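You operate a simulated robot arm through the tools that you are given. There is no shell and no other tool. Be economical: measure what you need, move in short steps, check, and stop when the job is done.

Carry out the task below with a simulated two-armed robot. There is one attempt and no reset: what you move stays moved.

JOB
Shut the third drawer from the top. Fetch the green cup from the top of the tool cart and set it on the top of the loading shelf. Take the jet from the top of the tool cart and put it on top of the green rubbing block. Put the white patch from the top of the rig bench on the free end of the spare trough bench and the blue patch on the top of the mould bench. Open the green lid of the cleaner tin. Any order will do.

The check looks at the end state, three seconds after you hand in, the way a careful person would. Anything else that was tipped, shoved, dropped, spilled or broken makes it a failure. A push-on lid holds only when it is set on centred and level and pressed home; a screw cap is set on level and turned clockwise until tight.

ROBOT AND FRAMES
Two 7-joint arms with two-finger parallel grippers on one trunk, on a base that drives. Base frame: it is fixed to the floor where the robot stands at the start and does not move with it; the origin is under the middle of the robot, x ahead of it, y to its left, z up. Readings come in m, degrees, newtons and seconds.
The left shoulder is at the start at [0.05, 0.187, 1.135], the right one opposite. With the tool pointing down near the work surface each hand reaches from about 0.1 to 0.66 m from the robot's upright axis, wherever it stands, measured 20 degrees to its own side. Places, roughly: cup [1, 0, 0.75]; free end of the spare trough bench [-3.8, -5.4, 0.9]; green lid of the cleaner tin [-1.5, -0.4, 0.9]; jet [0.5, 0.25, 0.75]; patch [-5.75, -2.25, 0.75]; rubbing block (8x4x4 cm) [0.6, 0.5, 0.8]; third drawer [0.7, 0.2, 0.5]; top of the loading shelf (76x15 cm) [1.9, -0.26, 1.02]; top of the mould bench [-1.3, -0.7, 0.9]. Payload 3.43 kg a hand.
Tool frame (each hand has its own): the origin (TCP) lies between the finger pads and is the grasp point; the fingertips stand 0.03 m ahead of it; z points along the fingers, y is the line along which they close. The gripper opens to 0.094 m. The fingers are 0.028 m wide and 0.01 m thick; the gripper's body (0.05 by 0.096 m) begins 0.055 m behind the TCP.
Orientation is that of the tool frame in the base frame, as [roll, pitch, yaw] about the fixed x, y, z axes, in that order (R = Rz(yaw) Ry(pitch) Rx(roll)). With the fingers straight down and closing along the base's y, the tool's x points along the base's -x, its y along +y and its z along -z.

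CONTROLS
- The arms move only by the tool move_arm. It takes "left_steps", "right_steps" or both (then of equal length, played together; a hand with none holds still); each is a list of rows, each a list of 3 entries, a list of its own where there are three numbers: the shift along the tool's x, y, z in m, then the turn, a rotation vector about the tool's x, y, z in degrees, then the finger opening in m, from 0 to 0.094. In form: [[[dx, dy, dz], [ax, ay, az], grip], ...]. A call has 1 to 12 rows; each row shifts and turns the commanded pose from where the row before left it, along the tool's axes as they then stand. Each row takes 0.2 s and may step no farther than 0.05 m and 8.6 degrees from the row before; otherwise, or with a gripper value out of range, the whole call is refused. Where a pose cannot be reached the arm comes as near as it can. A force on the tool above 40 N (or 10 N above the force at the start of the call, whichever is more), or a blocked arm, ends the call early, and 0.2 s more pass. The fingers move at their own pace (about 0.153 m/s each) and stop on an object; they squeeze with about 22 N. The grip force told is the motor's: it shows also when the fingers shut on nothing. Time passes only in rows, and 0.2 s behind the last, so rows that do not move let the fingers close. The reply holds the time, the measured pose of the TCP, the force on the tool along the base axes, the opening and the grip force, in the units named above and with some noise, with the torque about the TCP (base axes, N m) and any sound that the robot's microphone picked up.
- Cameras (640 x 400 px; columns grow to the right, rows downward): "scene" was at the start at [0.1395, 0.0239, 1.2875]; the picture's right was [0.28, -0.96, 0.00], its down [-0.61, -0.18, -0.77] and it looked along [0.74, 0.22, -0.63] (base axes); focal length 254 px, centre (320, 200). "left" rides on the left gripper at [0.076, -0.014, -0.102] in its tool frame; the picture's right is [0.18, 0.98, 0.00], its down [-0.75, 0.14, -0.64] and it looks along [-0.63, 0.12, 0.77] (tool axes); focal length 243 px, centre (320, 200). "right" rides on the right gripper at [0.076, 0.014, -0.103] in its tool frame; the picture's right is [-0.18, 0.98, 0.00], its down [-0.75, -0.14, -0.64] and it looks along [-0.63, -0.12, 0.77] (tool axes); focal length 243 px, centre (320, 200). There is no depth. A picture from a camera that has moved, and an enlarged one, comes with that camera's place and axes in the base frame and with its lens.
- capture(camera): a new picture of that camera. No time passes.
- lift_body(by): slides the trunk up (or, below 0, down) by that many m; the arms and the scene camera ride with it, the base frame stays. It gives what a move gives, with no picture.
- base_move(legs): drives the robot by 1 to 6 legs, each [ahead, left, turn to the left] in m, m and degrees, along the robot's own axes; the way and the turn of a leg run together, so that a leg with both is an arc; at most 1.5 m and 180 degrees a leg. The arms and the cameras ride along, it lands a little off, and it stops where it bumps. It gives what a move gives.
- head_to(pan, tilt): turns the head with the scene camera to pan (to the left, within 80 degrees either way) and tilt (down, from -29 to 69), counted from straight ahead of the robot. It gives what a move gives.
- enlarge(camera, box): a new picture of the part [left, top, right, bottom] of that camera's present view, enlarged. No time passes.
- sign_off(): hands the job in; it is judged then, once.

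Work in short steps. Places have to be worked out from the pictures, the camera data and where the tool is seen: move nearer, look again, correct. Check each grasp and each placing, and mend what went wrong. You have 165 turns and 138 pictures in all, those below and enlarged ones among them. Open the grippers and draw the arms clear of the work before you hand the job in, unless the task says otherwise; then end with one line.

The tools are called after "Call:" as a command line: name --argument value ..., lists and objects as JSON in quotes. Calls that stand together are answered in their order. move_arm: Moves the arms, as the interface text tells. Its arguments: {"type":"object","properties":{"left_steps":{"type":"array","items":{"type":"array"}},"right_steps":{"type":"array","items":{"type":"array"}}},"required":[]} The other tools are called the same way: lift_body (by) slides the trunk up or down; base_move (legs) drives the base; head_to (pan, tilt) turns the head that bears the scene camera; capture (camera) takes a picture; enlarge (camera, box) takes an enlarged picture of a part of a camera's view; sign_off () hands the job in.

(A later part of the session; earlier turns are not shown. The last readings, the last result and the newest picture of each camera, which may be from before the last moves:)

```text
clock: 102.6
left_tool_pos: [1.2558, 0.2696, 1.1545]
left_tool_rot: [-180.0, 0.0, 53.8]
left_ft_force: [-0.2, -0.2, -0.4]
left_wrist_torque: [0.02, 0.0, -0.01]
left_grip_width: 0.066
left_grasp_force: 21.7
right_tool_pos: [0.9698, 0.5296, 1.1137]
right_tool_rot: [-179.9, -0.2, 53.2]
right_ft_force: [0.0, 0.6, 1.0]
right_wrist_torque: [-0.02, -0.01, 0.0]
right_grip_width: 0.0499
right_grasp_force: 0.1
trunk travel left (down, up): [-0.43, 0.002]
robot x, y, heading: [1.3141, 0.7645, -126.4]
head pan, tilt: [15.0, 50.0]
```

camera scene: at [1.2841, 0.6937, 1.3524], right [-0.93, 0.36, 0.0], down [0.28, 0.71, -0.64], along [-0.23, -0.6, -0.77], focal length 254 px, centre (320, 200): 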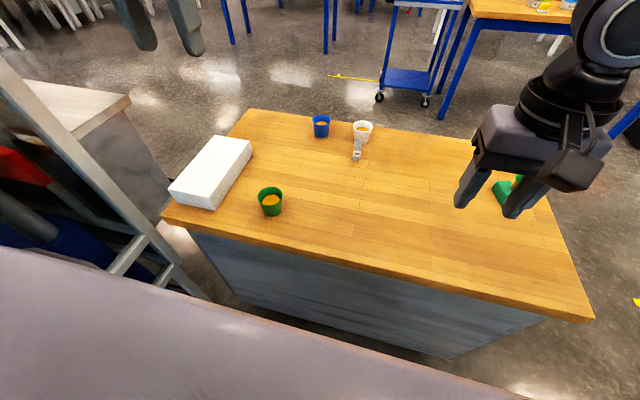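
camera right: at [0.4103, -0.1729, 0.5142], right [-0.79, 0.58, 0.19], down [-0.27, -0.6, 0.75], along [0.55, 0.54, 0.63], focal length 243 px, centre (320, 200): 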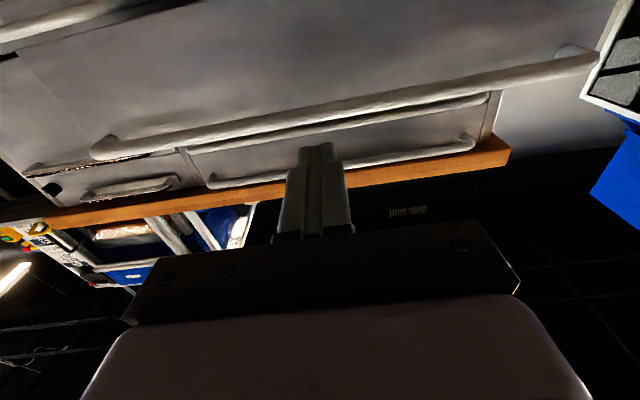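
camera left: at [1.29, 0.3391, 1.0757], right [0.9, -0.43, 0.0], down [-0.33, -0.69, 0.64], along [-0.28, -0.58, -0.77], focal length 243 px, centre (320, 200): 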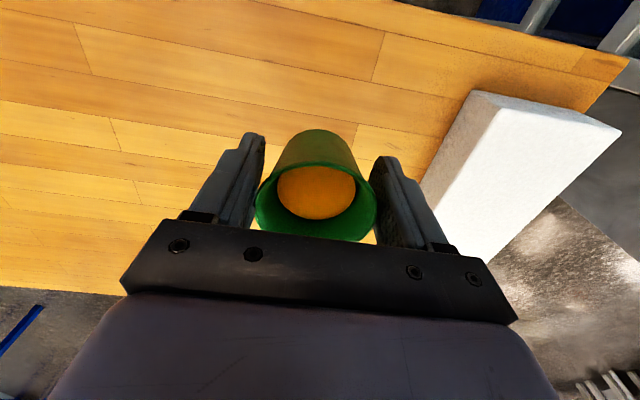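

Cup level and secure. Drive round: right, ahead past the cart's end, turn left, along the cart's front.

Call:
base_move --legs '[[0, -0.87, 0], [0.85, 0, 0], [0.85, 0, 0], [0, 0, 90], [0.9, 0, 0], [0.9, 0, 0]]'

Call:
head_to --pan 60 --tilt 25

Call:
capture --camera "scene"

```text
clock: 127.9
left_tool_pos: [1.5907, -1.1148, 1.1526]
left_tool_rot: [-179.9, 0.2, 145.3]
left_ft_force: [0.5, -0.5, -0.4]
left_wrist_torque: [-0.01, -0.02, 0.03]
left_grip_width: 0.0637
left_grasp_force: 22.4
right_tool_pos: [1.3387, -1.4064, 1.1145]
right_tool_rot: [-179.9, -0.2, 144.7]
right_ft_force: [0.4, 0.1, 0.1]
right_wrist_torque: [0.01, -0.02, -0.01]
right_grip_width: 0.0497
right_grasp_force: 0.0
trunk travel left (down, up): [-0.43, 0.002]
robot x, y, heading: [1.0924, -1.0721, -34.8]
head pan, tilt: [15.0, 50.0]
```

```text
clock: 129.0
left_tool_pos: [1.59, -1.1138, 1.1535]
left_tool_rot: [-179.9, 0.2, 145.4]
left_ft_force: [-0.5, -0.1, -1.2]
left_wrist_torque: [0.0, -0.01, -0.03]
left_grip_width: 0.0638
left_grasp_force: 22.5
right_tool_pos: [1.3386, -1.406, 1.1148]
right_tool_rot: [-179.9, -0.1, 144.7]
right_ft_force: [-0.2, -0.8, -0.5]
right_wrist_torque: [-0.05, -0.03, -0.02]
right_grip_width: 0.05
right_grasp_force: 0.1
trunk travel left (down, up): [-0.43, 0.002]
robot x, y, heading: [1.0929, -1.0727, -34.6]
head pan, tilt: [60.0, 25.0]
```

```text
78 pictures are left
camera scene: at [1.2225, -1.065, 1.3898], right [0.43, -0.91, 0.0], down [-0.38, -0.18, -0.91], along [0.82, 0.39, -0.42], focal length 254 px, centre (320, 200)
```

scene: 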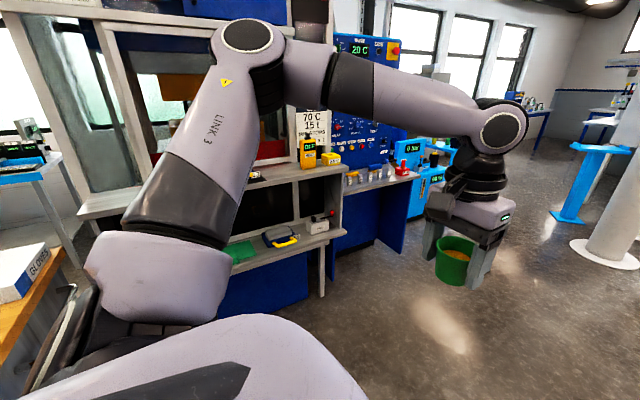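

The loading shelf is visible to my left. Turn 88° left to face it.

Call:
base_move --legs '[[0, 0, 88]]'

Call:
head_to --pan 0 --tilt 35

Call:
capture --camera "scene"

```text
clock: 133.1
left_tool_pos: [1.157, -0.5744, 1.1541]
left_tool_rot: [-179.9, 0.0, -127.3]
left_ft_force: [0.7, 0.0, -0.6]
left_wrist_torque: [-0.02, -0.01, -0.02]
left_grip_width: 0.0634
left_grasp_force: 22.1
right_tool_pos: [1.4388, -0.8391, 1.1145]
right_tool_rot: [-179.8, -0.2, -127.8]
right_ft_force: [0.4, 0.5, -0.9]
right_wrist_torque: [-0.05, -0.01, 0.01]
right_grip_width: 0.0496
right_grasp_force: 0.0
trunk travel left (down, up): [-0.43, 0.002]
robot x, y, heading: [1.0888, -1.0694, 52.9]
head pan, tilt: [60.0, 25.0]
```

```text
clock: 134.4
left_tool_pos: [1.1564, -0.5739, 1.1551]
left_tool_rot: [-179.9, 0.0, -127.2]
left_ft_force: [-0.1, -0.6, -0.6]
left_wrist_torque: [-0.01, 0.01, -0.04]
left_grip_width: 0.0633
left_grasp_force: 21.7
right_tool_pos: [1.44, -0.8397, 1.1139]
right_tool_rot: [-179.9, -0.3, -127.8]
right_ft_force: [0.2, 0.1, 0.1]
right_wrist_torque: [-0.01, -0.03, 0.02]
right_grip_width: 0.05
right_grasp_force: 0.0
trunk travel left (down, up): [-0.43, 0.002]
robot x, y, heading: [1.0938, -1.0701, 52.6]
head pan, tilt: [0.0, 35.0]
```

```text
77 pictures are left
camera scene: at [1.1798, -0.9542, 1.3741], right [0.8, -0.61, 0.0], down [-0.35, -0.46, -0.82], along [0.5, 0.65, -0.57], focal length 254 px, centre (320, 200)
```

scene: 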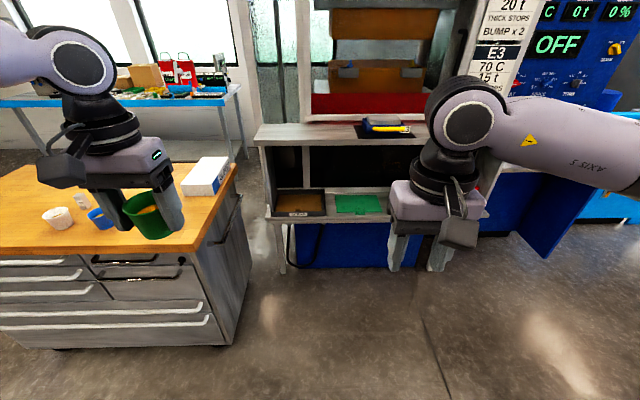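

Shelf top's left ~35 cm is free; the right holds a case. Retract right hand up/back, then drive 0.45 ahead and 0.19 right, and recheck.

Call:
move_arm --right_steps '[[[0.03, 0, -0.03], [0, 0, 0], 0.05], [[0.03, 0, -0.03], [0, 0, 0], 0.05], [[0.03, 0, -0.03], [0, 0, 0], 0.05], [[0.03, 0, -0.03], [0, 0, 0], 0.05]]'

Call:
base_move --legs '[[0, -0.19, 0], [0.45, 0, 0]]'

Call:
head_to --pan 0 --tilt 50

Call:
capture --camera "scene"

```text
clock: 135.4
left_tool_pos: [1.1566, -0.5747, 1.1538]
left_tool_rot: [-179.9, 0.1, -127.2]
left_ft_force: [-0.2, -0.1, -0.9]
left_wrist_torque: [0.01, -0.02, 0.0]
left_grip_width: 0.0633
left_grasp_force: 22.0
right_tool_pos: [1.3643, -0.9341, 1.235]
right_tool_rot: [-179.9, -0.2, -127.8]
right_ft_force: [0.0, 0.1, -0.9]
right_wrist_torque: [-0.02, -0.01, 0.01]
right_grip_width: 0.0499
right_grasp_force: 0.0
trunk travel left (down, up): [-0.43, 0.002]
robot x, y, heading: [1.0922, -1.0711, 52.7]
head pan, tilt: [0.0, 35.0]
```

```text
clock: 139.2
left_tool_pos: [1.567, -0.3497, 1.1541]
left_tool_rot: [-179.9, 0.2, -127.1]
left_ft_force: [0.4, 0.4, -1.0]
left_wrist_torque: [0.01, 0.0, -0.03]
left_grip_width: 0.0629
left_grasp_force: 22.3
right_tool_pos: [1.7776, -0.7062, 1.2348]
right_tool_rot: [-179.9, -0.4, -127.6]
right_ft_force: [0.1, -0.1, -0.1]
right_wrist_torque: [-0.01, 0.0, -0.02]
right_grip_width: 0.0502
right_grasp_force: 0.2
trunk travel left (down, up): [-0.43, 0.002]
robot x, y, heading: [1.5018, -0.8431, 52.8]
head pan, tilt: [0.0, 35.0]
```

```text
clock: 140.0
left_tool_pos: [1.5664, -0.3505, 1.1554]
left_tool_rot: [-179.9, 0.1, -127.0]
left_ft_force: [0.7, 0.1, -0.7]
left_wrist_torque: [-0.01, 0.01, -0.02]
left_grip_width: 0.063
left_grasp_force: 22.3
right_tool_pos: [1.7761, -0.7075, 1.2338]
right_tool_rot: [-179.9, -0.1, -127.5]
right_ft_force: [-0.6, -0.1, 0.2]
right_wrist_torque: [-0.01, 0.0, -0.02]
right_grip_width: 0.0501
right_grasp_force: 0.0
trunk travel left (down, up): [-0.43, 0.002]
robot x, y, heading: [1.5026, -0.8457, 53.0]
head pan, tilt: [0.0, 50.0]
```

```text
76 pictures are left
camera scene: at [1.5853, -0.7383, 1.3524], right [0.8, -0.6, 0.0], down [-0.46, -0.61, -0.64], along [0.39, 0.51, -0.77], focal length 254 px, centre (320, 200)
```

scene: 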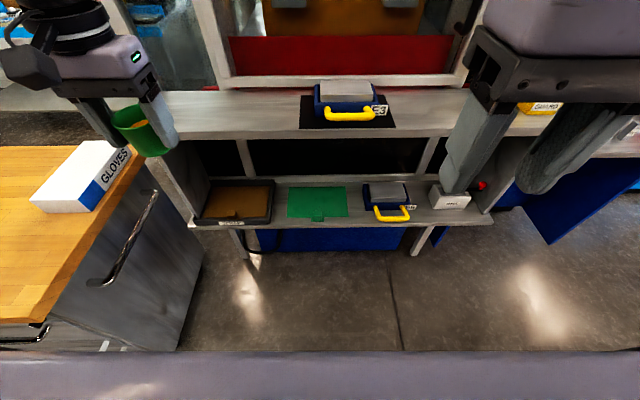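

Free shelf area is straight ahead of the held cup. Check the grip in the left camera (width has crept slightly).

Call:
capture --camera "left"

Call:
enlarge --camera "scene" --box '[50, 40, 330, 200]'

```text
75 pictures are left
camera left: at [1.5328, -0.4195, 1.2554], right [-0.9, 0.44, 0.0], down [0.34, 0.69, 0.64], along [0.29, 0.58, -0.77], focal length 243 px, centre (320, 200)
```

left: 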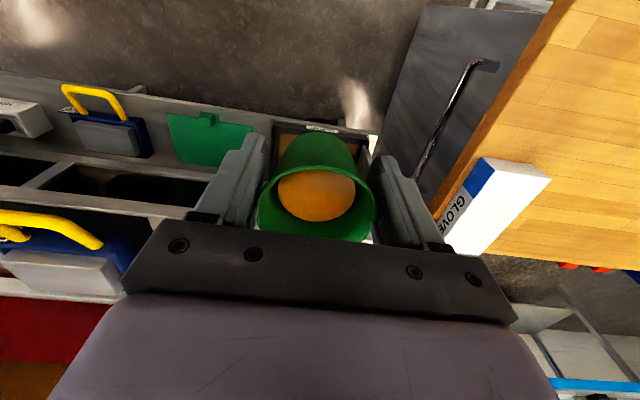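

```text
2.29 times, centred on (190, 120) of scene
camera zoom: at [1.5853, -0.7383, 1.3524], right [0.8, -0.6, 0.0], down [-0.46, -0.61, -0.64], along [0.39, 0.51, -0.77], focal length 580 px, centre (617, 383)
```

zoom: 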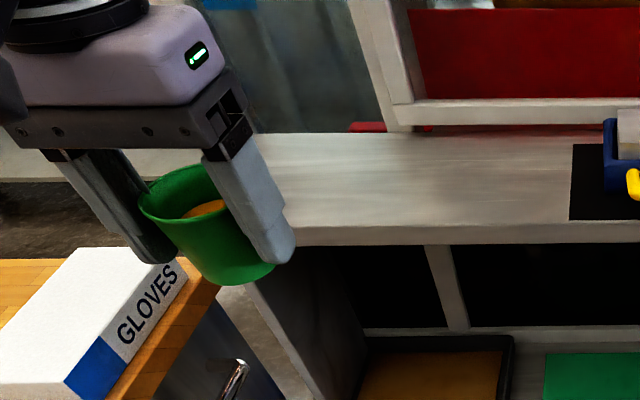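

Cup still sits level. Shelf centre is ~0.26 m ahead of the hand: drive 0.21 ahead.

Call:
base_move --legs '[[0.215, 0, 0]]'

Call:
capture --camera "left"

Call:
enlarge --camera "scene" --box '[50, 40, 330, 230]'

```text
clock: 141.7
left_tool_pos: [1.6901, -0.1777, 1.1526]
left_tool_rot: [-179.8, 0.0, -126.4]
left_ft_force: [-0.4, 0.4, -0.2]
left_wrist_torque: [0.0, -0.01, 0.03]
left_grip_width: 0.063
left_grasp_force: 21.9
right_tool_pos: [1.9035, -0.5325, 1.2347]
right_tool_rot: [180.0, -0.2, -127.0]
right_ft_force: [0.3, -0.3, 0.1]
right_wrist_torque: [-0.02, 0.03, -0.02]
right_grip_width: 0.0499
right_grasp_force: 0.1
trunk travel left (down, up): [-0.43, 0.002]
robot x, y, heading: [1.6327, -0.6728, 53.4]
head pan, tilt: [0.0, 50.0]
```

```text
73 pictures are left
camera left: at [1.6563, -0.2483, 1.2553], right [-0.9, 0.44, 0.0], down [0.33, 0.69, 0.64], along [0.28, 0.58, -0.77], focal length 243 px, centre (320, 200)
```

left: 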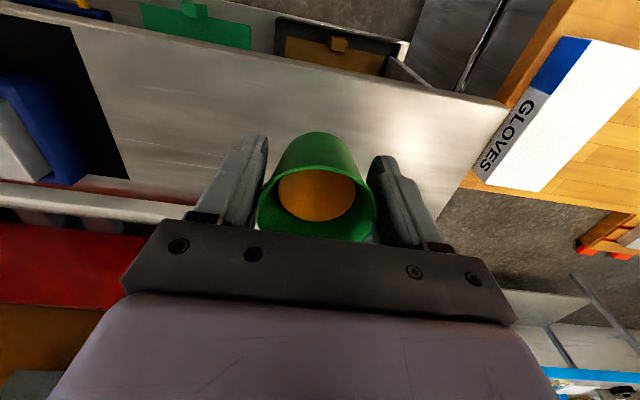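

```text
2.11 times, centred on (190, 135) of scene
camera zoom: at [1.7121, -0.5664, 1.3523], right [0.8, -0.59, 0.0], down [-0.46, -0.62, -0.64], along [0.38, 0.52, -0.77], focal length 534 px, centre (594, 337)
```

zoom: 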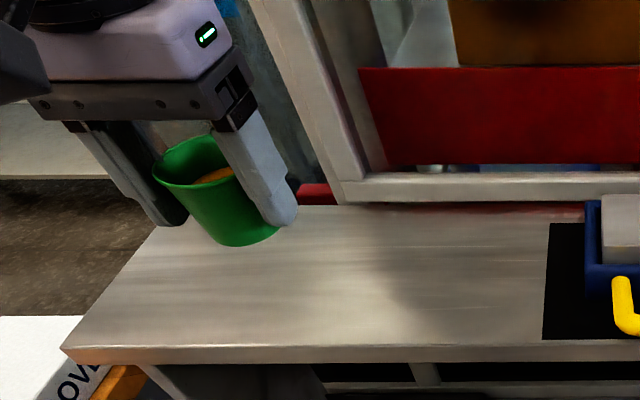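

Cup is over the shelf but 5–6 cm short of centre. Extend the arm 4.5 cm and 2.5 cm right.

Call:
move_arm --left_steps '[[[-0.015, -0.008, 0.01], [0, 0, 0], 0.045], [[-0.015, -0.008, 0.01], [0, 0, 0], 0.045], [[-0.015, -0.009, 0.01], [0, 0, 0], 0.045]]'

```text
clock: 142.4
left_tool_pos: [1.738, -0.1558, 1.1207]
left_tool_rot: [-179.9, 0.1, -126.4]
left_ft_force: [0.2, -0.7, -0.3]
left_wrist_torque: [-0.01, 0.01, -0.02]
left_grip_width: 0.0631
left_grasp_force: 22.0
right_tool_pos: [1.9029, -0.5331, 1.235]
right_tool_rot: [-179.9, -0.3, -127.0]
right_ft_force: [0.0, -0.7, 0.4]
right_wrist_torque: [0.0, 0.03, -0.01]
right_grip_width: 0.05
right_grasp_force: 0.1
trunk travel left (down, up): [-0.43, 0.002]
robot x, y, heading: [1.6301, -0.6778, 53.4]
head pan, tilt: [0.0, 50.0]
```

Reached. Lower 4 cm and look.

Call:
move_arm --left_steps '[[[-0.008, 0, 0.02], [0, 0, 0], 0.045], [[0, 0, 0.02], [0, 0, 0], 0.045]]'

Call:
enlarge --camera "scene" --box '[80, 80, 300, 220]'

Call:
capture --camera "left"

```text
clock: 143.1
left_tool_pos: [1.7409, -0.1494, 1.0832]
left_tool_rot: [-179.9, 0.0, -126.4]
left_ft_force: [-0.2, -0.1, -0.8]
left_wrist_torque: [-0.01, -0.02, 0.04]
left_grip_width: 0.0633
left_grasp_force: 21.8
right_tool_pos: [1.9024, -0.5346, 1.2349]
right_tool_rot: [-179.9, -0.2, -127.0]
right_ft_force: [-0.5, -0.4, -1.0]
right_wrist_torque: [0.01, 0.01, 0.0]
right_grip_width: 0.0501
right_grasp_force: 0.1
trunk travel left (down, up): [-0.43, 0.002]
robot x, y, heading: [1.6324, -0.6772, 53.6]
head pan, tilt: [0.0, 50.0]
```

```text
2.86 times, centred on (190, 150) of scene
camera zoom: at [1.7116, -0.567, 1.3524], right [0.8, -0.59, 0.0], down [-0.46, -0.62, -0.64], along [0.38, 0.52, -0.77], focal length 725 px, centre (691, 343)
```

zoom: 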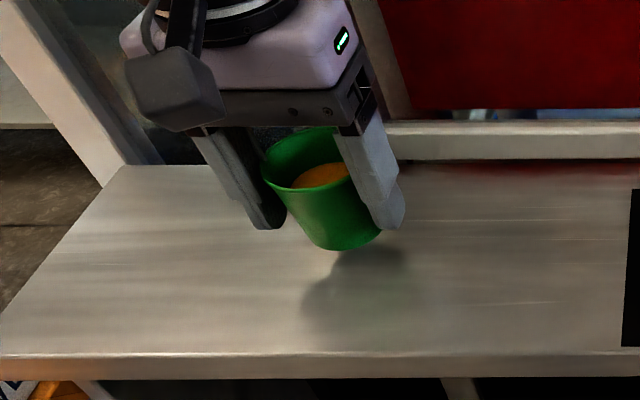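

```text
70 pictures are left
camera left: at [1.7073, -0.2199, 1.1846], right [-0.9, 0.44, 0.0], down [0.33, 0.69, 0.64], along [0.28, 0.58, -0.77], focal length 243 px, centre (320, 200)
```

left: 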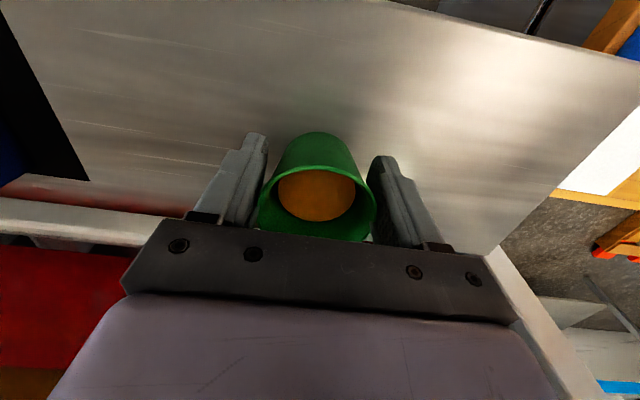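

Cup is over mid-shelf. Lower to contact in small steps.

Call:
move_arm --left_steps '[[[0, 0, 0.006], [0, 0, 0], 0.045], [[0, 0, 0.004], [0, 0, 0], 0.045], [[0, 0, 0.003], [0, 0, 0], 0.045]]'

Call:
move_arm --left_steps '[[[0, 0, 0.003], [0, 0, 0], 0.045]]'

Call:
enlarge --camera "scene" --box '[130, 100, 270, 190]'

```text
clock: 143.8
left_tool_pos: [1.742, -0.1494, 1.0698]
left_tool_rot: [-179.9, 0.0, -126.3]
left_ft_force: [0.3, 0.9, -1.1]
left_wrist_torque: [0.02, 0.0, 0.02]
left_grip_width: 0.0629
left_grasp_force: 21.5
right_tool_pos: [1.9014, -0.534, 1.2347]
right_tool_rot: [-179.8, -0.2, -126.9]
right_ft_force: [-0.8, -0.3, 0.3]
right_wrist_torque: [-0.03, 0.0, 0.03]
right_grip_width: 0.0501
right_grasp_force: 0.1
trunk travel left (down, up): [-0.43, 0.002]
robot x, y, heading: [1.6322, -0.6754, 53.5]
head pan, tilt: [0.0, 50.0]
```

```text
clock: 144.2
left_tool_pos: [1.7427, -0.1498, 1.0674]
left_tool_rot: [-179.9, 0.0, -126.4]
left_ft_force: [0.1, 0.3, -1.5]
left_wrist_torque: [-0.02, -0.02, -0.01]
left_grip_width: 0.0629
left_grasp_force: 22.2
right_tool_pos: [1.9024, -0.5336, 1.2354]
right_tool_rot: [-179.9, -0.2, -127.0]
right_ft_force: [-0.6, 0.4, -0.6]
right_wrist_torque: [0.01, 0.02, -0.03]
right_grip_width: 0.0497
right_grasp_force: 0.0
trunk travel left (down, up): [-0.43, 0.002]
robot x, y, heading: [1.6319, -0.6753, 53.6]
head pan, tilt: [0.0, 50.0]
```

```text
4.44 times, centred on (200, 145) of scene
camera zoom: at [1.7117, -0.5669, 1.3524], right [0.8, -0.59, 0.0], down [-0.46, -0.62, -0.64], along [0.38, 0.52, -0.77], focal length 1128 px, centre (853, 444)
```

zoom: 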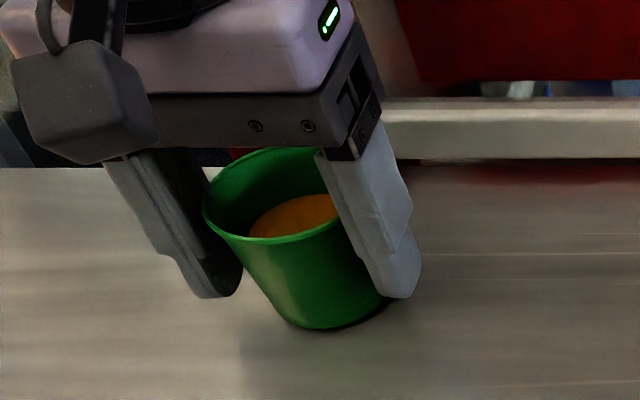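

Nearly touching; continue 2 mm at a time.

Call:
move_arm --left_steps '[[[0, 0, 0.002], [0, 0, 0], 0.045], [[0, 0, 0.002], [0, 0, 0], 0.045]]'

Call:
move_arm --left_steps '[[[0, 0, 0.002], [0, 0, 0], 0.045]]'

Call:
enlarge --camera "scene" --box '[130, 100, 270, 190]'

```text
clock: 144.8
left_tool_pos: [1.7421, -0.1507, 1.0638]
left_tool_rot: [-179.9, 0.1, -126.4]
left_ft_force: [-0.3, 0.1, 2.7]
left_wrist_torque: [-0.01, 0.0, 0.03]
left_grip_width: 0.0631
left_grasp_force: 21.4
right_tool_pos: [1.9035, -0.5343, 1.2353]
right_tool_rot: [-179.8, -0.1, -127.1]
right_ft_force: [-0.3, -0.2, -0.1]
right_wrist_torque: [0.02, -0.01, 0.0]
right_grip_width: 0.0501
right_grasp_force: 0.1
trunk travel left (down, up): [-0.43, 0.002]
robot x, y, heading: [1.6348, -0.676, 53.5]
head pan, tilt: [0.0, 50.0]
```

```text
clock: 145.2
left_tool_pos: [1.7413, -0.1513, 1.0636]
left_tool_rot: [-179.9, 0.3, -126.4]
left_ft_force: [-0.8, 1.5, 11.5]
left_wrist_torque: [-0.06, -0.01, 0.04]
left_grip_width: 0.0633
left_grasp_force: 22.4
right_tool_pos: [1.9027, -0.5349, 1.2356]
right_tool_rot: [179.9, -0.2, -127.0]
right_ft_force: [0.1, -0.3, 0.2]
right_wrist_torque: [0.02, -0.01, 0.02]
right_grip_width: 0.05
right_grasp_force: 0.0
trunk travel left (down, up): [-0.43, 0.002]
robot x, y, heading: [1.6344, -0.6748, 53.3]
head pan, tilt: [0.0, 50.0]
```

```text
4.44 times, centred on (200, 145) of scene
camera zoom: at [1.7115, -0.568, 1.3527], right [0.8, -0.59, 0.0], down [-0.46, -0.62, -0.64], along [0.38, 0.52, -0.77], focal length 1128 px, centre (853, 444)
```

zoom: 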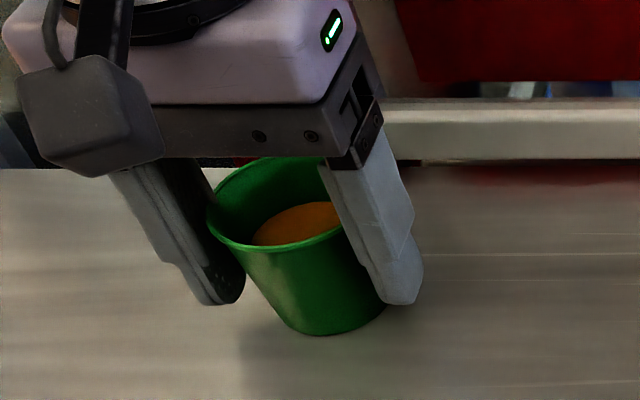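

Contact (11 N). Relax 1 mm, open, and rise straight up.

Call:
move_arm --left_steps '[[[0, 0, -0.001], [0, 0, 0], 0.063], [[0, 0, 0], [0, 0, 0], 0.075], [[0, 0, 0], [0, 0, 0], 0.09], [[0, 0, 0], [0, 0, 0], 0.09], [[0, 0, -0.03], [0, 0, 0], 0.09], [[0, 0, -0.04], [0, 0, 0], 0.09], [[0, 0, -0.04], [0, 0, 0], 0.09]]'

Call:
capture --camera "scene"

```text
clock: 146.8
left_tool_pos: [1.7411, -0.1477, 1.1744]
left_tool_rot: [-180.0, 0.0, -126.3]
left_ft_force: [0.7, -0.3, 0.2]
left_wrist_torque: [0.02, 0.01, -0.02]
left_grip_width: 0.0899
left_grasp_force: 0.1
right_tool_pos: [1.9023, -0.5331, 1.2347]
right_tool_rot: [-179.9, -0.2, -127.1]
right_ft_force: [0.0, -0.9, 0.1]
right_wrist_torque: [0.01, -0.02, 0.0]
right_grip_width: 0.05
right_grasp_force: 0.0
trunk travel left (down, up): [-0.43, 0.002]
robot x, y, heading: [1.6316, -0.6757, 53.8]
head pan, tilt: [0.0, 50.0]
```

```text
67 pictures are left
camera scene: at [1.7116, -0.5673, 1.3524], right [0.8, -0.59, 0.0], down [-0.46, -0.62, -0.64], along [0.38, 0.52, -0.77], focal length 254 px, centre (320, 200)
```

scene: 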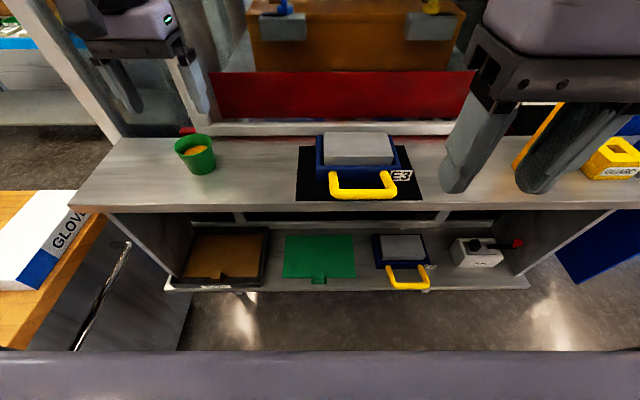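

Cup placed well. Back out, turn to face −x, and survey toward the mould bench.

Call:
base_move --legs '[[-0.6, 0, 0], [0, 0, 126]]'

Call:
head_to --pan 0 --tilt 15

Call:
capture --camera "scene"

```text
clock: 155.4
left_tool_pos: [0.782, -1.3725, 1.1737]
left_tool_rot: [-179.8, 0.0, -1.3]
left_ft_force: [0.3, 0.4, 0.2]
left_wrist_torque: [-0.02, -0.01, -0.02]
left_grip_width: 0.0899
left_grasp_force: 0.0
right_tool_pos: [1.0046, -1.0195, 1.2356]
right_tool_rot: [-180.0, -0.1, -1.8]
right_ft_force: [0.3, -0.6, -0.1]
right_wrist_torque: [-0.03, 0.01, 0.01]
right_grip_width: 0.0502
right_grasp_force: 0.1
trunk travel left (down, up): [-0.43, 0.002]
robot x, y, heading: [1.2723, -1.1565, 178.5]
head pan, tilt: [0.0, 50.0]
```

```text
clock: 156.4
left_tool_pos: [0.7824, -1.372, 1.1728]
left_tool_rot: [-179.9, 0.1, -1.3]
left_ft_force: [0.0, 0.0, 0.5]
left_wrist_torque: [0.0, -0.02, -0.03]
left_grip_width: 0.09
left_grasp_force: 0.1
right_tool_pos: [1.0035, -1.0194, 1.2344]
right_tool_rot: [-179.9, -0.2, -1.8]
right_ft_force: [-0.2, -0.3, 1.0]
right_wrist_torque: [0.0, -0.02, 0.02]
right_grip_width: 0.05
right_grasp_force: 0.1
trunk travel left (down, up): [-0.43, 0.002]
robot x, y, heading: [1.2757, -1.1586, 178.6]
head pan, tilt: [0.0, 15.0]
```

```text
66 pictures are left
camera scene: at [1.1231, -1.1553, 1.406], right [0.02, 1.0, 0.0], down [0.26, -0.01, -0.97], along [-0.97, 0.02, -0.26], focal length 254 px, centre (320, 200)
```

scene: 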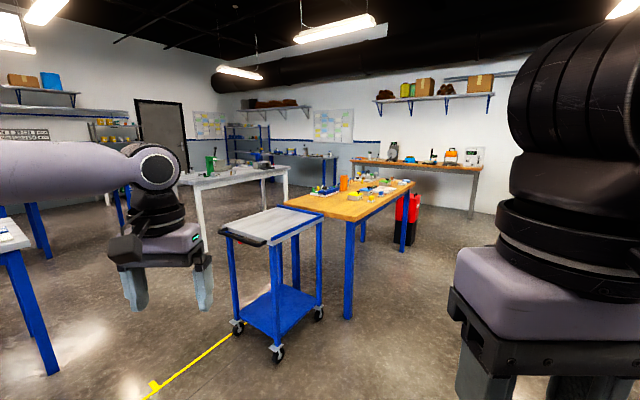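

The wooden bench ahead is likely the mould bench. Enlarge it and the room.

Call:
enlarge --camera "scene" --box '[170, 120, 440, 300]'

Call:
head_to --pan 60 --tilt 15

Call:
capture --camera "scene"

```text
2.22 times, centred on (305, 210) of scene
camera zoom: at [1.1231, -1.1553, 1.406], right [0.02, 1.0, 0.0], down [0.26, -0.01, -0.97], along [-0.97, 0.02, -0.26], focal length 564 px, centre (353, 178)
```

zoom: 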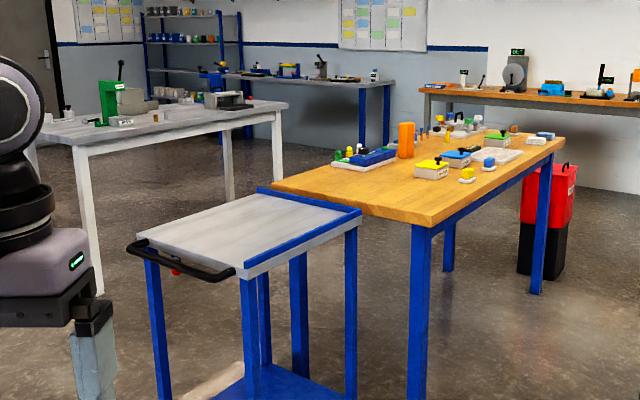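

```text
clock: 157.7
left_tool_pos: [0.7813, -1.3732, 1.1723]
left_tool_rot: [-179.8, 0.2, -1.3]
left_ft_force: [-0.2, -0.6, 0.8]
left_wrist_torque: [-0.03, -0.03, -0.01]
left_grip_width: 0.0901
left_grasp_force: 0.0
right_tool_pos: [1.0036, -1.0188, 1.2351]
right_tool_rot: [-179.8, -0.2, -1.8]
right_ft_force: [0.5, 0.2, -0.2]
right_wrist_torque: [0.01, -0.01, 0.0]
right_grip_width: 0.0501
right_grasp_force: 0.0
trunk travel left (down, up): [-0.43, 0.002]
robot x, y, heading: [1.276, -1.161, 178.6]
head pan, tilt: [60.0, 15.0]
```

```text
64 pictures are left
camera scene: at [1.1678, -1.2373, 1.4061], right [-0.85, 0.52, 0.0], down [0.13, 0.22, -0.97], along [-0.5, -0.82, -0.26], focal length 254 px, centre (320, 200)
```

scene: 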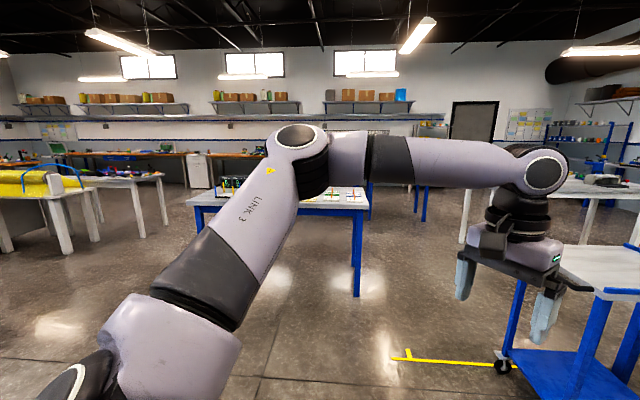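

Mould bench edge faces the cart side; green-lid tin is near (-0.85,-0.57). Turn to face the bench and slide along it.

Call:
base_move --legs '[[0, 0, 55], [0, -1.1, 0], [0, -1.1, 0]]'

Call:
head_to --pan 0 --tilt 35

Call:
capture --camera "scene"

```text
clock: 171.0
left_tool_pos: [-0.5806, -0.3282, 1.1725]
left_tool_rot: [-179.9, 0.0, 50.9]
left_ft_force: [1.2, -1.4, -0.4]
left_wrist_torque: [0.01, 0.02, 0.0]
left_grip_width: 0.0901
left_grasp_force: 0.0
right_tool_pos: [-0.7248, 0.0641, 1.2352]
right_tool_rot: [-180.0, -0.2, 50.3]
right_ft_force: [-0.5, 0.2, -0.1]
right_wrist_torque: [-0.01, -0.01, 0.03]
right_grip_width: 0.0497
right_grasp_force: 0.1
trunk travel left (down, up): [-0.43, 0.002]
robot x, y, heading: [-0.4483, 0.1911, -129.1]
head pan, tilt: [60.0, 15.0]
```

```text
clock: 172.3
left_tool_pos: [-0.5808, -0.3279, 1.1726]
left_tool_rot: [-179.9, 0.0, 50.8]
left_ft_force: [-0.6, -1.0, -0.2]
left_wrist_torque: [0.0, 0.01, 0.01]
left_grip_width: 0.0898
left_grasp_force: 0.0
right_tool_pos: [-0.7236, 0.0644, 1.2352]
right_tool_rot: [-179.8, -0.2, 50.3]
right_ft_force: [0.3, 0.5, 0.1]
right_wrist_torque: [-0.02, 0.02, 0.0]
right_grip_width: 0.05
right_grasp_force: 0.1
trunk travel left (down, up): [-0.43, 0.002]
robot x, y, heading: [-0.4439, 0.1931, -129.1]
head pan, tilt: [0.0, 35.0]
```

```text
63 pictures are left
camera scene: at [-0.5407, 0.079, 1.3741], right [-0.78, 0.63, 0.0], down [0.36, 0.44, -0.82], along [-0.52, -0.64, -0.57], focal length 254 px, centre (320, 200)
```

scene: 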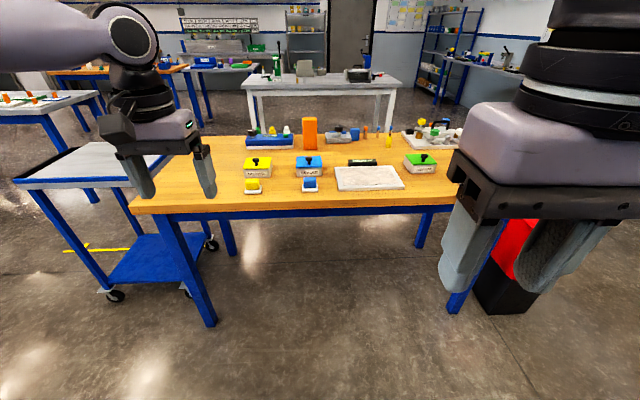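

Well placed. Enlarge the bench-top to see tins and labels.

Call:
enlarge --camera "scene" --box '[200, 100, 480, 230]'

```text
2.29 times, centred on (340, 165) of scene
camera zoom: at [-0.5407, 0.079, 1.3741], right [-0.78, 0.63, 0.0], down [0.36, 0.44, -0.82], along [-0.52, -0.64, -0.57], focal length 580 px, centre (274, 280)
```

zoom: 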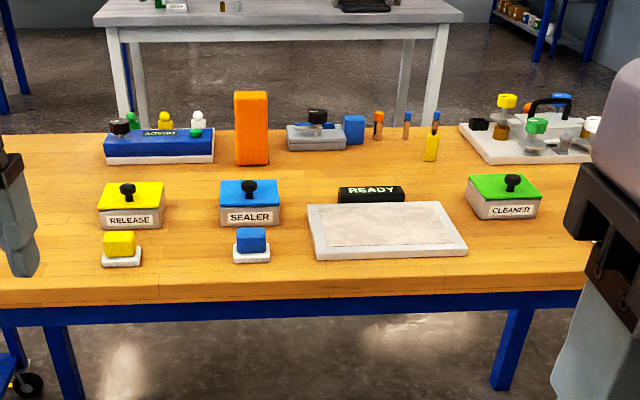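

Cleaner tin at ≈(-1.41,-0.36). Approach: turn slightly, slide right 0.25, ahead 0.40.

Call:
base_move --legs '[[0, 0, 2.3], [0, -0.25, 0], [0.4, 0, 0]]'

Call:
head_to --pan -18 --tilt 50

Call:
capture --camera "scene"

Call:
capture --camera "right"

```text
clock: 176.6
left_tool_pos: [-0.9985, -0.5042, 1.173]
left_tool_rot: [-179.9, 0.1, 53.1]
left_ft_force: [-0.9, 0.2, 0.5]
left_wrist_torque: [-0.01, -0.02, 0.01]
left_grip_width: 0.0897
left_grasp_force: 0.1
right_tool_pos: [-1.1585, -0.1168, 1.2342]
right_tool_rot: [-179.9, -0.2, 52.6]
right_ft_force: [-0.7, 0.4, 0.3]
right_wrist_torque: [0.0, 0.0, 0.02]
right_grip_width: 0.05
right_grasp_force: 0.1
trunk travel left (down, up): [-0.43, 0.002]
robot x, y, heading: [-0.8873, 0.0203, -127.2]
head pan, tilt: [0.0, 35.0]
```

```text
clock: 177.4
left_tool_pos: [-0.9986, -0.5042, 1.173]
left_tool_rot: [-180.0, 0.1, 53.1]
left_ft_force: [0.1, -0.8, 0.2]
left_wrist_torque: [-0.03, 0.01, -0.01]
left_grip_width: 0.0898
left_grasp_force: 0.1
right_tool_pos: [-1.1571, -0.1173, 1.2352]
right_tool_rot: [-179.8, -0.2, 52.5]
right_ft_force: [-0.3, -0.5, -0.1]
right_wrist_torque: [0.0, -0.02, -0.02]
right_grip_width: 0.0499
right_grasp_force: 0.1
trunk travel left (down, up): [-0.43, 0.002]
robot x, y, heading: [-0.8874, 0.0223, -127.1]
head pan, tilt: [-18.0, 50.0]
```

```text
61 pictures are left
camera scene: at [-0.9844, -0.069, 1.3524], right [-0.57, 0.82, 0.0], down [0.63, 0.44, -0.64], along [-0.53, -0.37, -0.77], focal length 254 px, centre (320, 200)
```

scene: 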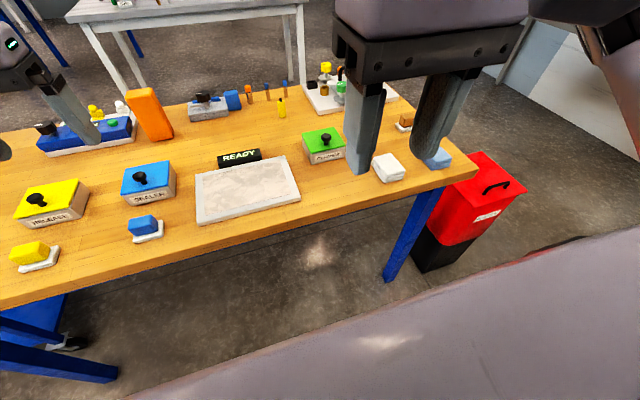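

```text
60 pictures are left
camera right: at [-1.0993, -0.0648, 1.337], right [0.67, -0.74, 0.0], down [-0.57, -0.51, 0.64], along [-0.48, -0.43, -0.77], focal length 243 px, centre (320, 200)
```

right: 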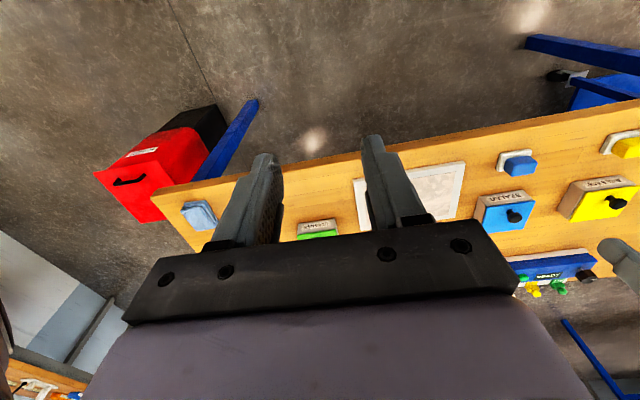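

Enlarge on the cleaner tin.

Call:
enlarge --camera "scene" --box '[280, 105, 370, 185]'

```text
5.00 times, centred on (325, 145) of scene
camera zoom: at [-0.9844, -0.069, 1.3524], right [-0.57, 0.82, 0.0], down [0.63, 0.44, -0.64], along [-0.53, -0.37, -0.77], focal length 1269 px, centre (295, 475)
```

zoom: 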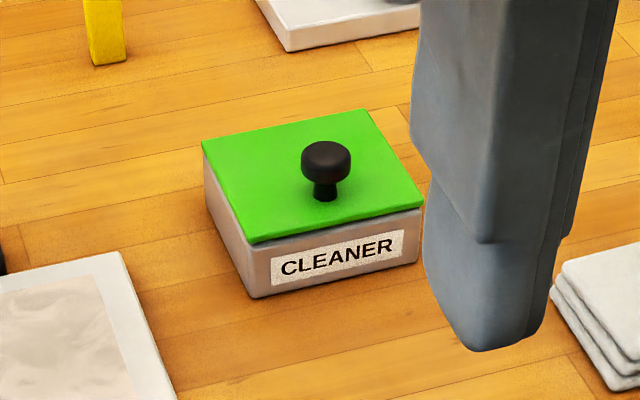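

Lid looks hinged at the far edge with the knob near the front. I need to be closer: advance 0.2 m in two small legs.

Call:
base_move --legs '[[0.1, 0, 0], [0.1, 0, 0]]'

Call:
head_to --pan -25 --tilt 55

Call:
capture --camera "scene"

```text
clock: 179.3
left_tool_pos: [-1.1205, -0.6615, 1.1724]
left_tool_rot: [-179.9, 0.1, 53.1]
left_ft_force: [-0.1, -0.2, -0.1]
left_wrist_torque: [0.01, -0.04, -0.04]
left_grip_width: 0.0901
left_grasp_force: 0.0
right_tool_pos: [-1.277, -0.2749, 1.2349]
right_tool_rot: [-179.9, -0.3, 52.4]
right_ft_force: [0.0, -0.3, 0.3]
right_wrist_torque: [0.04, -0.01, -0.02]
right_grip_width: 0.0501
right_grasp_force: 0.1
trunk travel left (down, up): [-0.43, 0.002]
robot x, y, heading: [-1.0038, -0.1333, -127.3]
head pan, tilt: [-18.0, 50.0]
```

```text
clock: 180.0
left_tool_pos: [-1.1196, -0.6611, 1.1733]
left_tool_rot: [-179.9, 0.1, 53.1]
left_ft_force: [0.9, 0.8, 0.6]
left_wrist_torque: [-0.03, -0.01, -0.04]
left_grip_width: 0.0899
left_grasp_force: 0.1
right_tool_pos: [-1.276, -0.2735, 1.2357]
right_tool_rot: [-179.9, -0.2, 52.5]
right_ft_force: [-0.9, 0.5, 0.3]
right_wrist_torque: [0.01, 0.04, -0.04]
right_grip_width: 0.0501
right_grasp_force: 0.0
trunk travel left (down, up): [-0.43, 0.002]
robot x, y, heading: [-1.0052, -0.1357, -127.1]
head pan, tilt: [-25.0, 55.0]
```

```text
58 pictures are left
camera scene: at [-1.1041, -0.2159, 1.3459], right [-0.47, 0.88, 0.0], down [0.72, 0.38, -0.57], along [-0.51, -0.27, -0.82], focal length 254 px, centre (320, 200)
```

scene: 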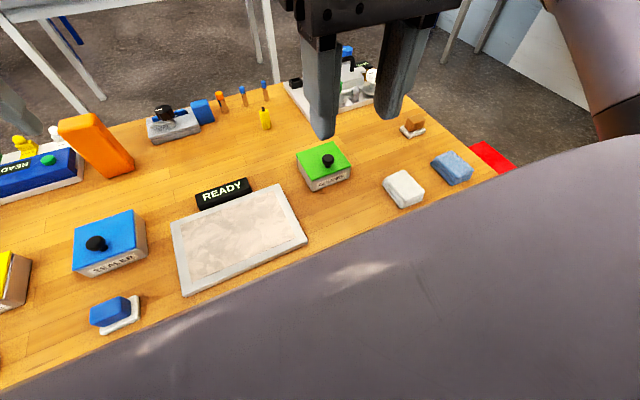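

Knob ≈(-1.431,-0.367). Move the right hand above it.

Call:
move_arm --right_steps '[[[-0.033, -0.014, 0.03], [0, 0, 0], 0.05], [[-0.033, -0.014, 0.03], [0, 0, 0], 0.05], [[-0.033, -0.014, 0.03], [0, 0, 0], 0.05], [[-0.033, -0.014, 0.03], [0, 0, 0], 0.05], [[-0.033, -0.015, 0.03], [0, 0, 0], 0.05], [[0, 0, 0.03], [0, 0, 0], 0.05]]'

Call:
capture --camera "right"

Call:
enlarge --camera "scene" --box '[250, 80, 410, 210]'

```text
clock: 181.4
left_tool_pos: [-1.1183, -0.6616, 1.173]
left_tool_rot: [-179.9, 0.1, 53.0]
left_ft_force: [-0.4, -0.4, -0.1]
left_wrist_torque: [0.01, 0.02, 0.0]
left_grip_width: 0.0901
left_grasp_force: 0.0
right_tool_pos: [-1.4313, -0.3638, 1.0564]
right_tool_rot: [-179.8, -0.2, 52.5]
right_ft_force: [0.1, 0.6, 0.2]
right_wrist_torque: [-0.03, -0.01, -0.03]
right_grip_width: 0.0501
right_grasp_force: 0.0
trunk travel left (down, up): [-0.43, 0.002]
robot x, y, heading: [-1.0049, -0.1343, -127.0]
head pan, tilt: [-25.0, 55.0]
```

```text
57 pictures are left
camera right: at [-1.3729, -0.3108, 1.1582], right [0.67, -0.74, 0.0], down [-0.57, -0.51, 0.64], along [-0.48, -0.43, -0.77], focal length 243 px, centre (320, 200)
```

right: 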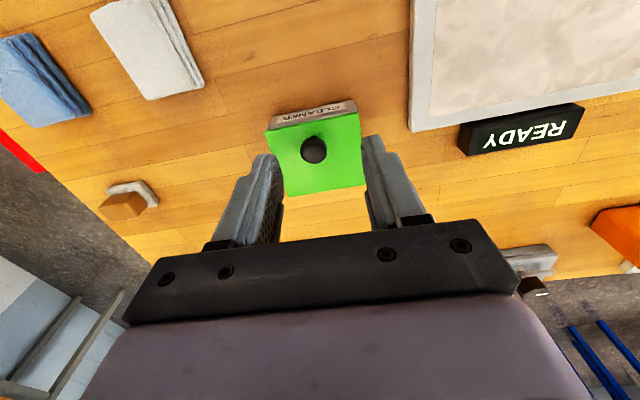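

```text
3.08 times, centred on (330, 145) of scene
camera zoom: at [-1.1042, -0.2158, 1.3459], right [-0.47, 0.88, 0.0], down [0.72, 0.38, -0.57], along [-0.51, -0.27, -0.82], focal length 781 px, centre (289, 369)
```

zoom: 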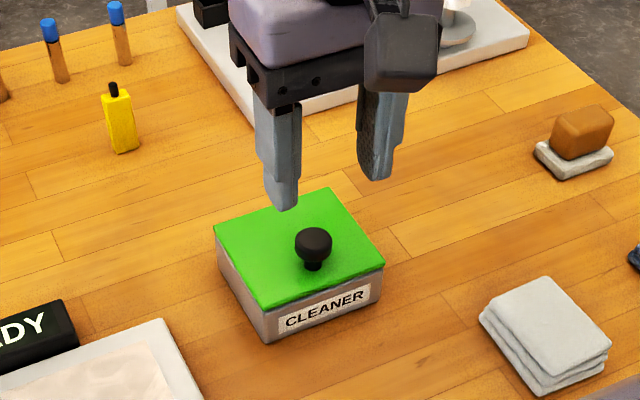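

The two views agree on the knob at (-1.46,-0.384), top z≈0.945. Shift 3.3 cm forward, 1.1 right and lower to 1.0.

Call:
move_arm --right_steps '[[[-0.017, -0.006, 0], [0, 0, 0], 0.06], [[-0.017, -0.005, 0.018], [0, 0, 0], 0.06], [[0, 0, 0.02], [0, 0, 0], 0.06], [[0, 0, 0.02], [0, 0, 0], 0.06]]'

Call:
capture --camera "right"

Call:
enlarge --camera "scene" --box '[250, 80, 410, 210]'

```text
clock: 182.4
left_tool_pos: [-1.1181, -0.6616, 1.1731]
left_tool_rot: [-179.9, 0.2, 52.9]
left_ft_force: [-0.4, 0.1, 0.2]
left_wrist_torque: [0.02, 0.0, 0.0]
left_grip_width: 0.0898
left_grasp_force: 0.0
right_tool_pos: [-1.4624, -0.3814, 0.9942]
right_tool_rot: [-179.9, -0.3, 52.5]
right_ft_force: [0.4, -0.3, 0.3]
right_wrist_torque: [0.01, 0.01, 0.0]
right_grip_width: 0.06
right_grasp_force: 0.1
trunk travel left (down, up): [-0.43, 0.002]
robot x, y, heading: [-1.003, -0.1347, -126.9]
head pan, tilt: [-25.0, 55.0]
```

```text
55 pictures are left
camera right: at [-1.4052, -0.3297, 1.0969], right [0.67, -0.74, 0.0], down [-0.57, -0.51, 0.64], along [-0.48, -0.43, -0.77], focal length 243 px, centre (320, 200)
```

right: 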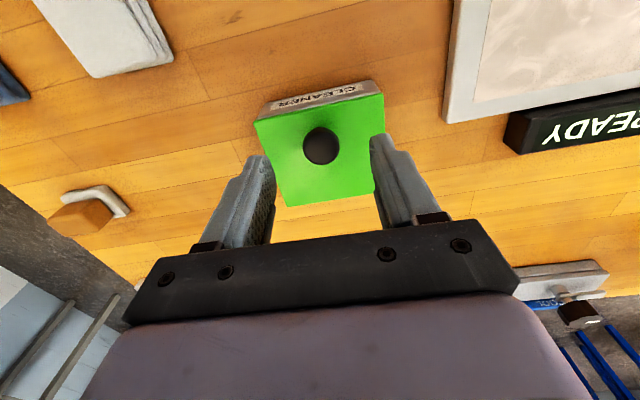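

```text
3.08 times, centred on (330, 145) of scene
camera zoom: at [-1.1043, -0.216, 1.3459], right [-0.47, 0.88, 0.0], down [0.72, 0.38, -0.57], along [-0.51, -0.27, -0.82], focal length 781 px, centre (289, 369)
```

zoom: 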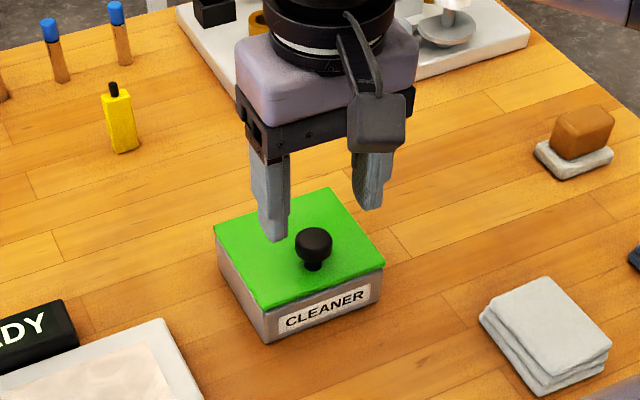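

Aligned over the knob. Descend 3.4 cm and close.

Call:
move_arm --right_steps '[[[0, 0, 0.012], [0, 0, 0], 0.06], [[0, 0, 0.012], [0, 0, 0], 0.06], [[0, 0, 0.01], [0, 0, 0], 0.06], [[0, 0, 0], [0, 0, 0], 0.03], [[0, 0, 0], [0, 0, 0], 0.01], [[0, 0, 0], [0, 0, 0], 0.01], [[0, 0, 0], [0, 0, 0], 0.01]]'

Call:
capture --camera "right"

Call:
enlarge --camera "scene" --box '[280, 110, 380, 200]'

```text
clock: 184.0
left_tool_pos: [-1.1196, -0.6613, 1.1733]
left_tool_rot: [-179.9, 0.1, 52.9]
left_ft_force: [-0.1, -0.5, 0.4]
left_wrist_torque: [0.0, 0.0, -0.01]
left_grip_width: 0.0899
left_grasp_force: 0.1
right_tool_pos: [-1.4635, -0.3799, 0.9619]
right_tool_rot: [-179.9, -0.2, 52.4]
right_ft_force: [-1.4, 0.0, -0.9]
right_wrist_torque: [0.03, 0.02, -0.05]
right_grip_width: 0.0248
right_grasp_force: 45.0
trunk travel left (down, up): [-0.43, 0.002]
robot x, y, heading: [-1.0032, -0.1339, -127.3]
head pan, tilt: [-25.0, 55.0]
```

```text
53 pictures are left
camera right: at [-1.4055, -0.3286, 1.064], right [0.67, -0.75, 0.0], down [-0.57, -0.51, 0.64], along [-0.48, -0.43, -0.77], focal length 243 px, centre (320, 200)
```

right: 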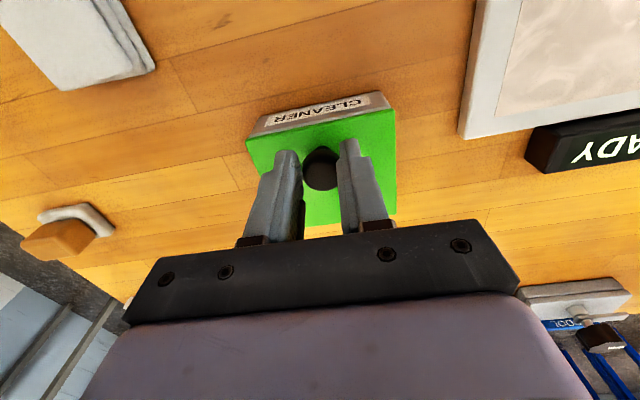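

```text
4.44 times, centred on (330, 155) of scene
camera zoom: at [-1.1044, -0.216, 1.3458], right [-0.47, 0.88, 0.0], down [0.72, 0.38, -0.57], along [-0.51, -0.27, -0.82], focal length 1128 px, centre (276, 400)
```

zoom: 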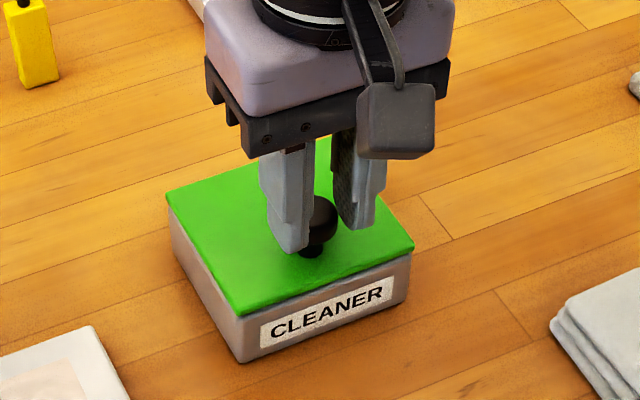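

Knob gripped (2.5 cm). Start the arc: lift ~24° and see the lid's response.

Call:
move_arm --right_steps '[[[-0.003, 0, -0.007], [0, 0, 0], 0.01], [[-0.0037, 0, -0.0067], [0, 0, 0], 0.01], [[-0.0045, 0, -0.006], [0, 0, 0], 0.01], [[-0.005, 0, -0.006], [0, 0, 0], 0.01]]'

Call:
enlarge --camera "scene" --box '[280, 110, 380, 200]'

```text
clock: 185.0
left_tool_pos: [-1.1191, -0.6613, 1.174]
left_tool_rot: [-179.8, 0.0, 53.0]
left_ft_force: [-0.3, -0.2, -0.7]
left_wrist_torque: [0.0, 0.02, 0.01]
left_grip_width: 0.0898
left_grasp_force: 0.0
right_tool_pos: [-1.4731, -0.3952, 0.9873]
right_tool_rot: [-179.9, -0.1, 52.3]
right_ft_force: [0.0, -0.9, -0.6]
right_wrist_torque: [-0.01, 0.03, 0.04]
right_grip_width: 0.01
right_grasp_force: 0.0
trunk travel left (down, up): [-0.43, 0.002]
robot x, y, heading: [-1.0073, -0.135, -127.5]
head pan, tilt: [-25.0, 55.0]
```

```text
4.44 times, centred on (330, 155) of scene
camera zoom: at [-1.1041, -0.216, 1.3459], right [-0.47, 0.88, 0.0], down [0.72, 0.38, -0.57], along [-0.51, -0.27, -0.82], focal length 1128 px, centre (276, 400)
```

zoom: 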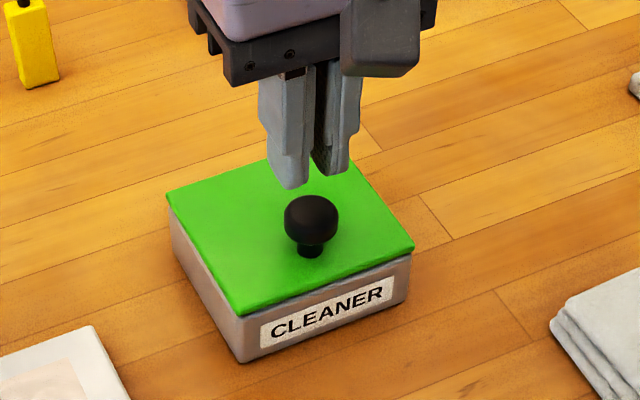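

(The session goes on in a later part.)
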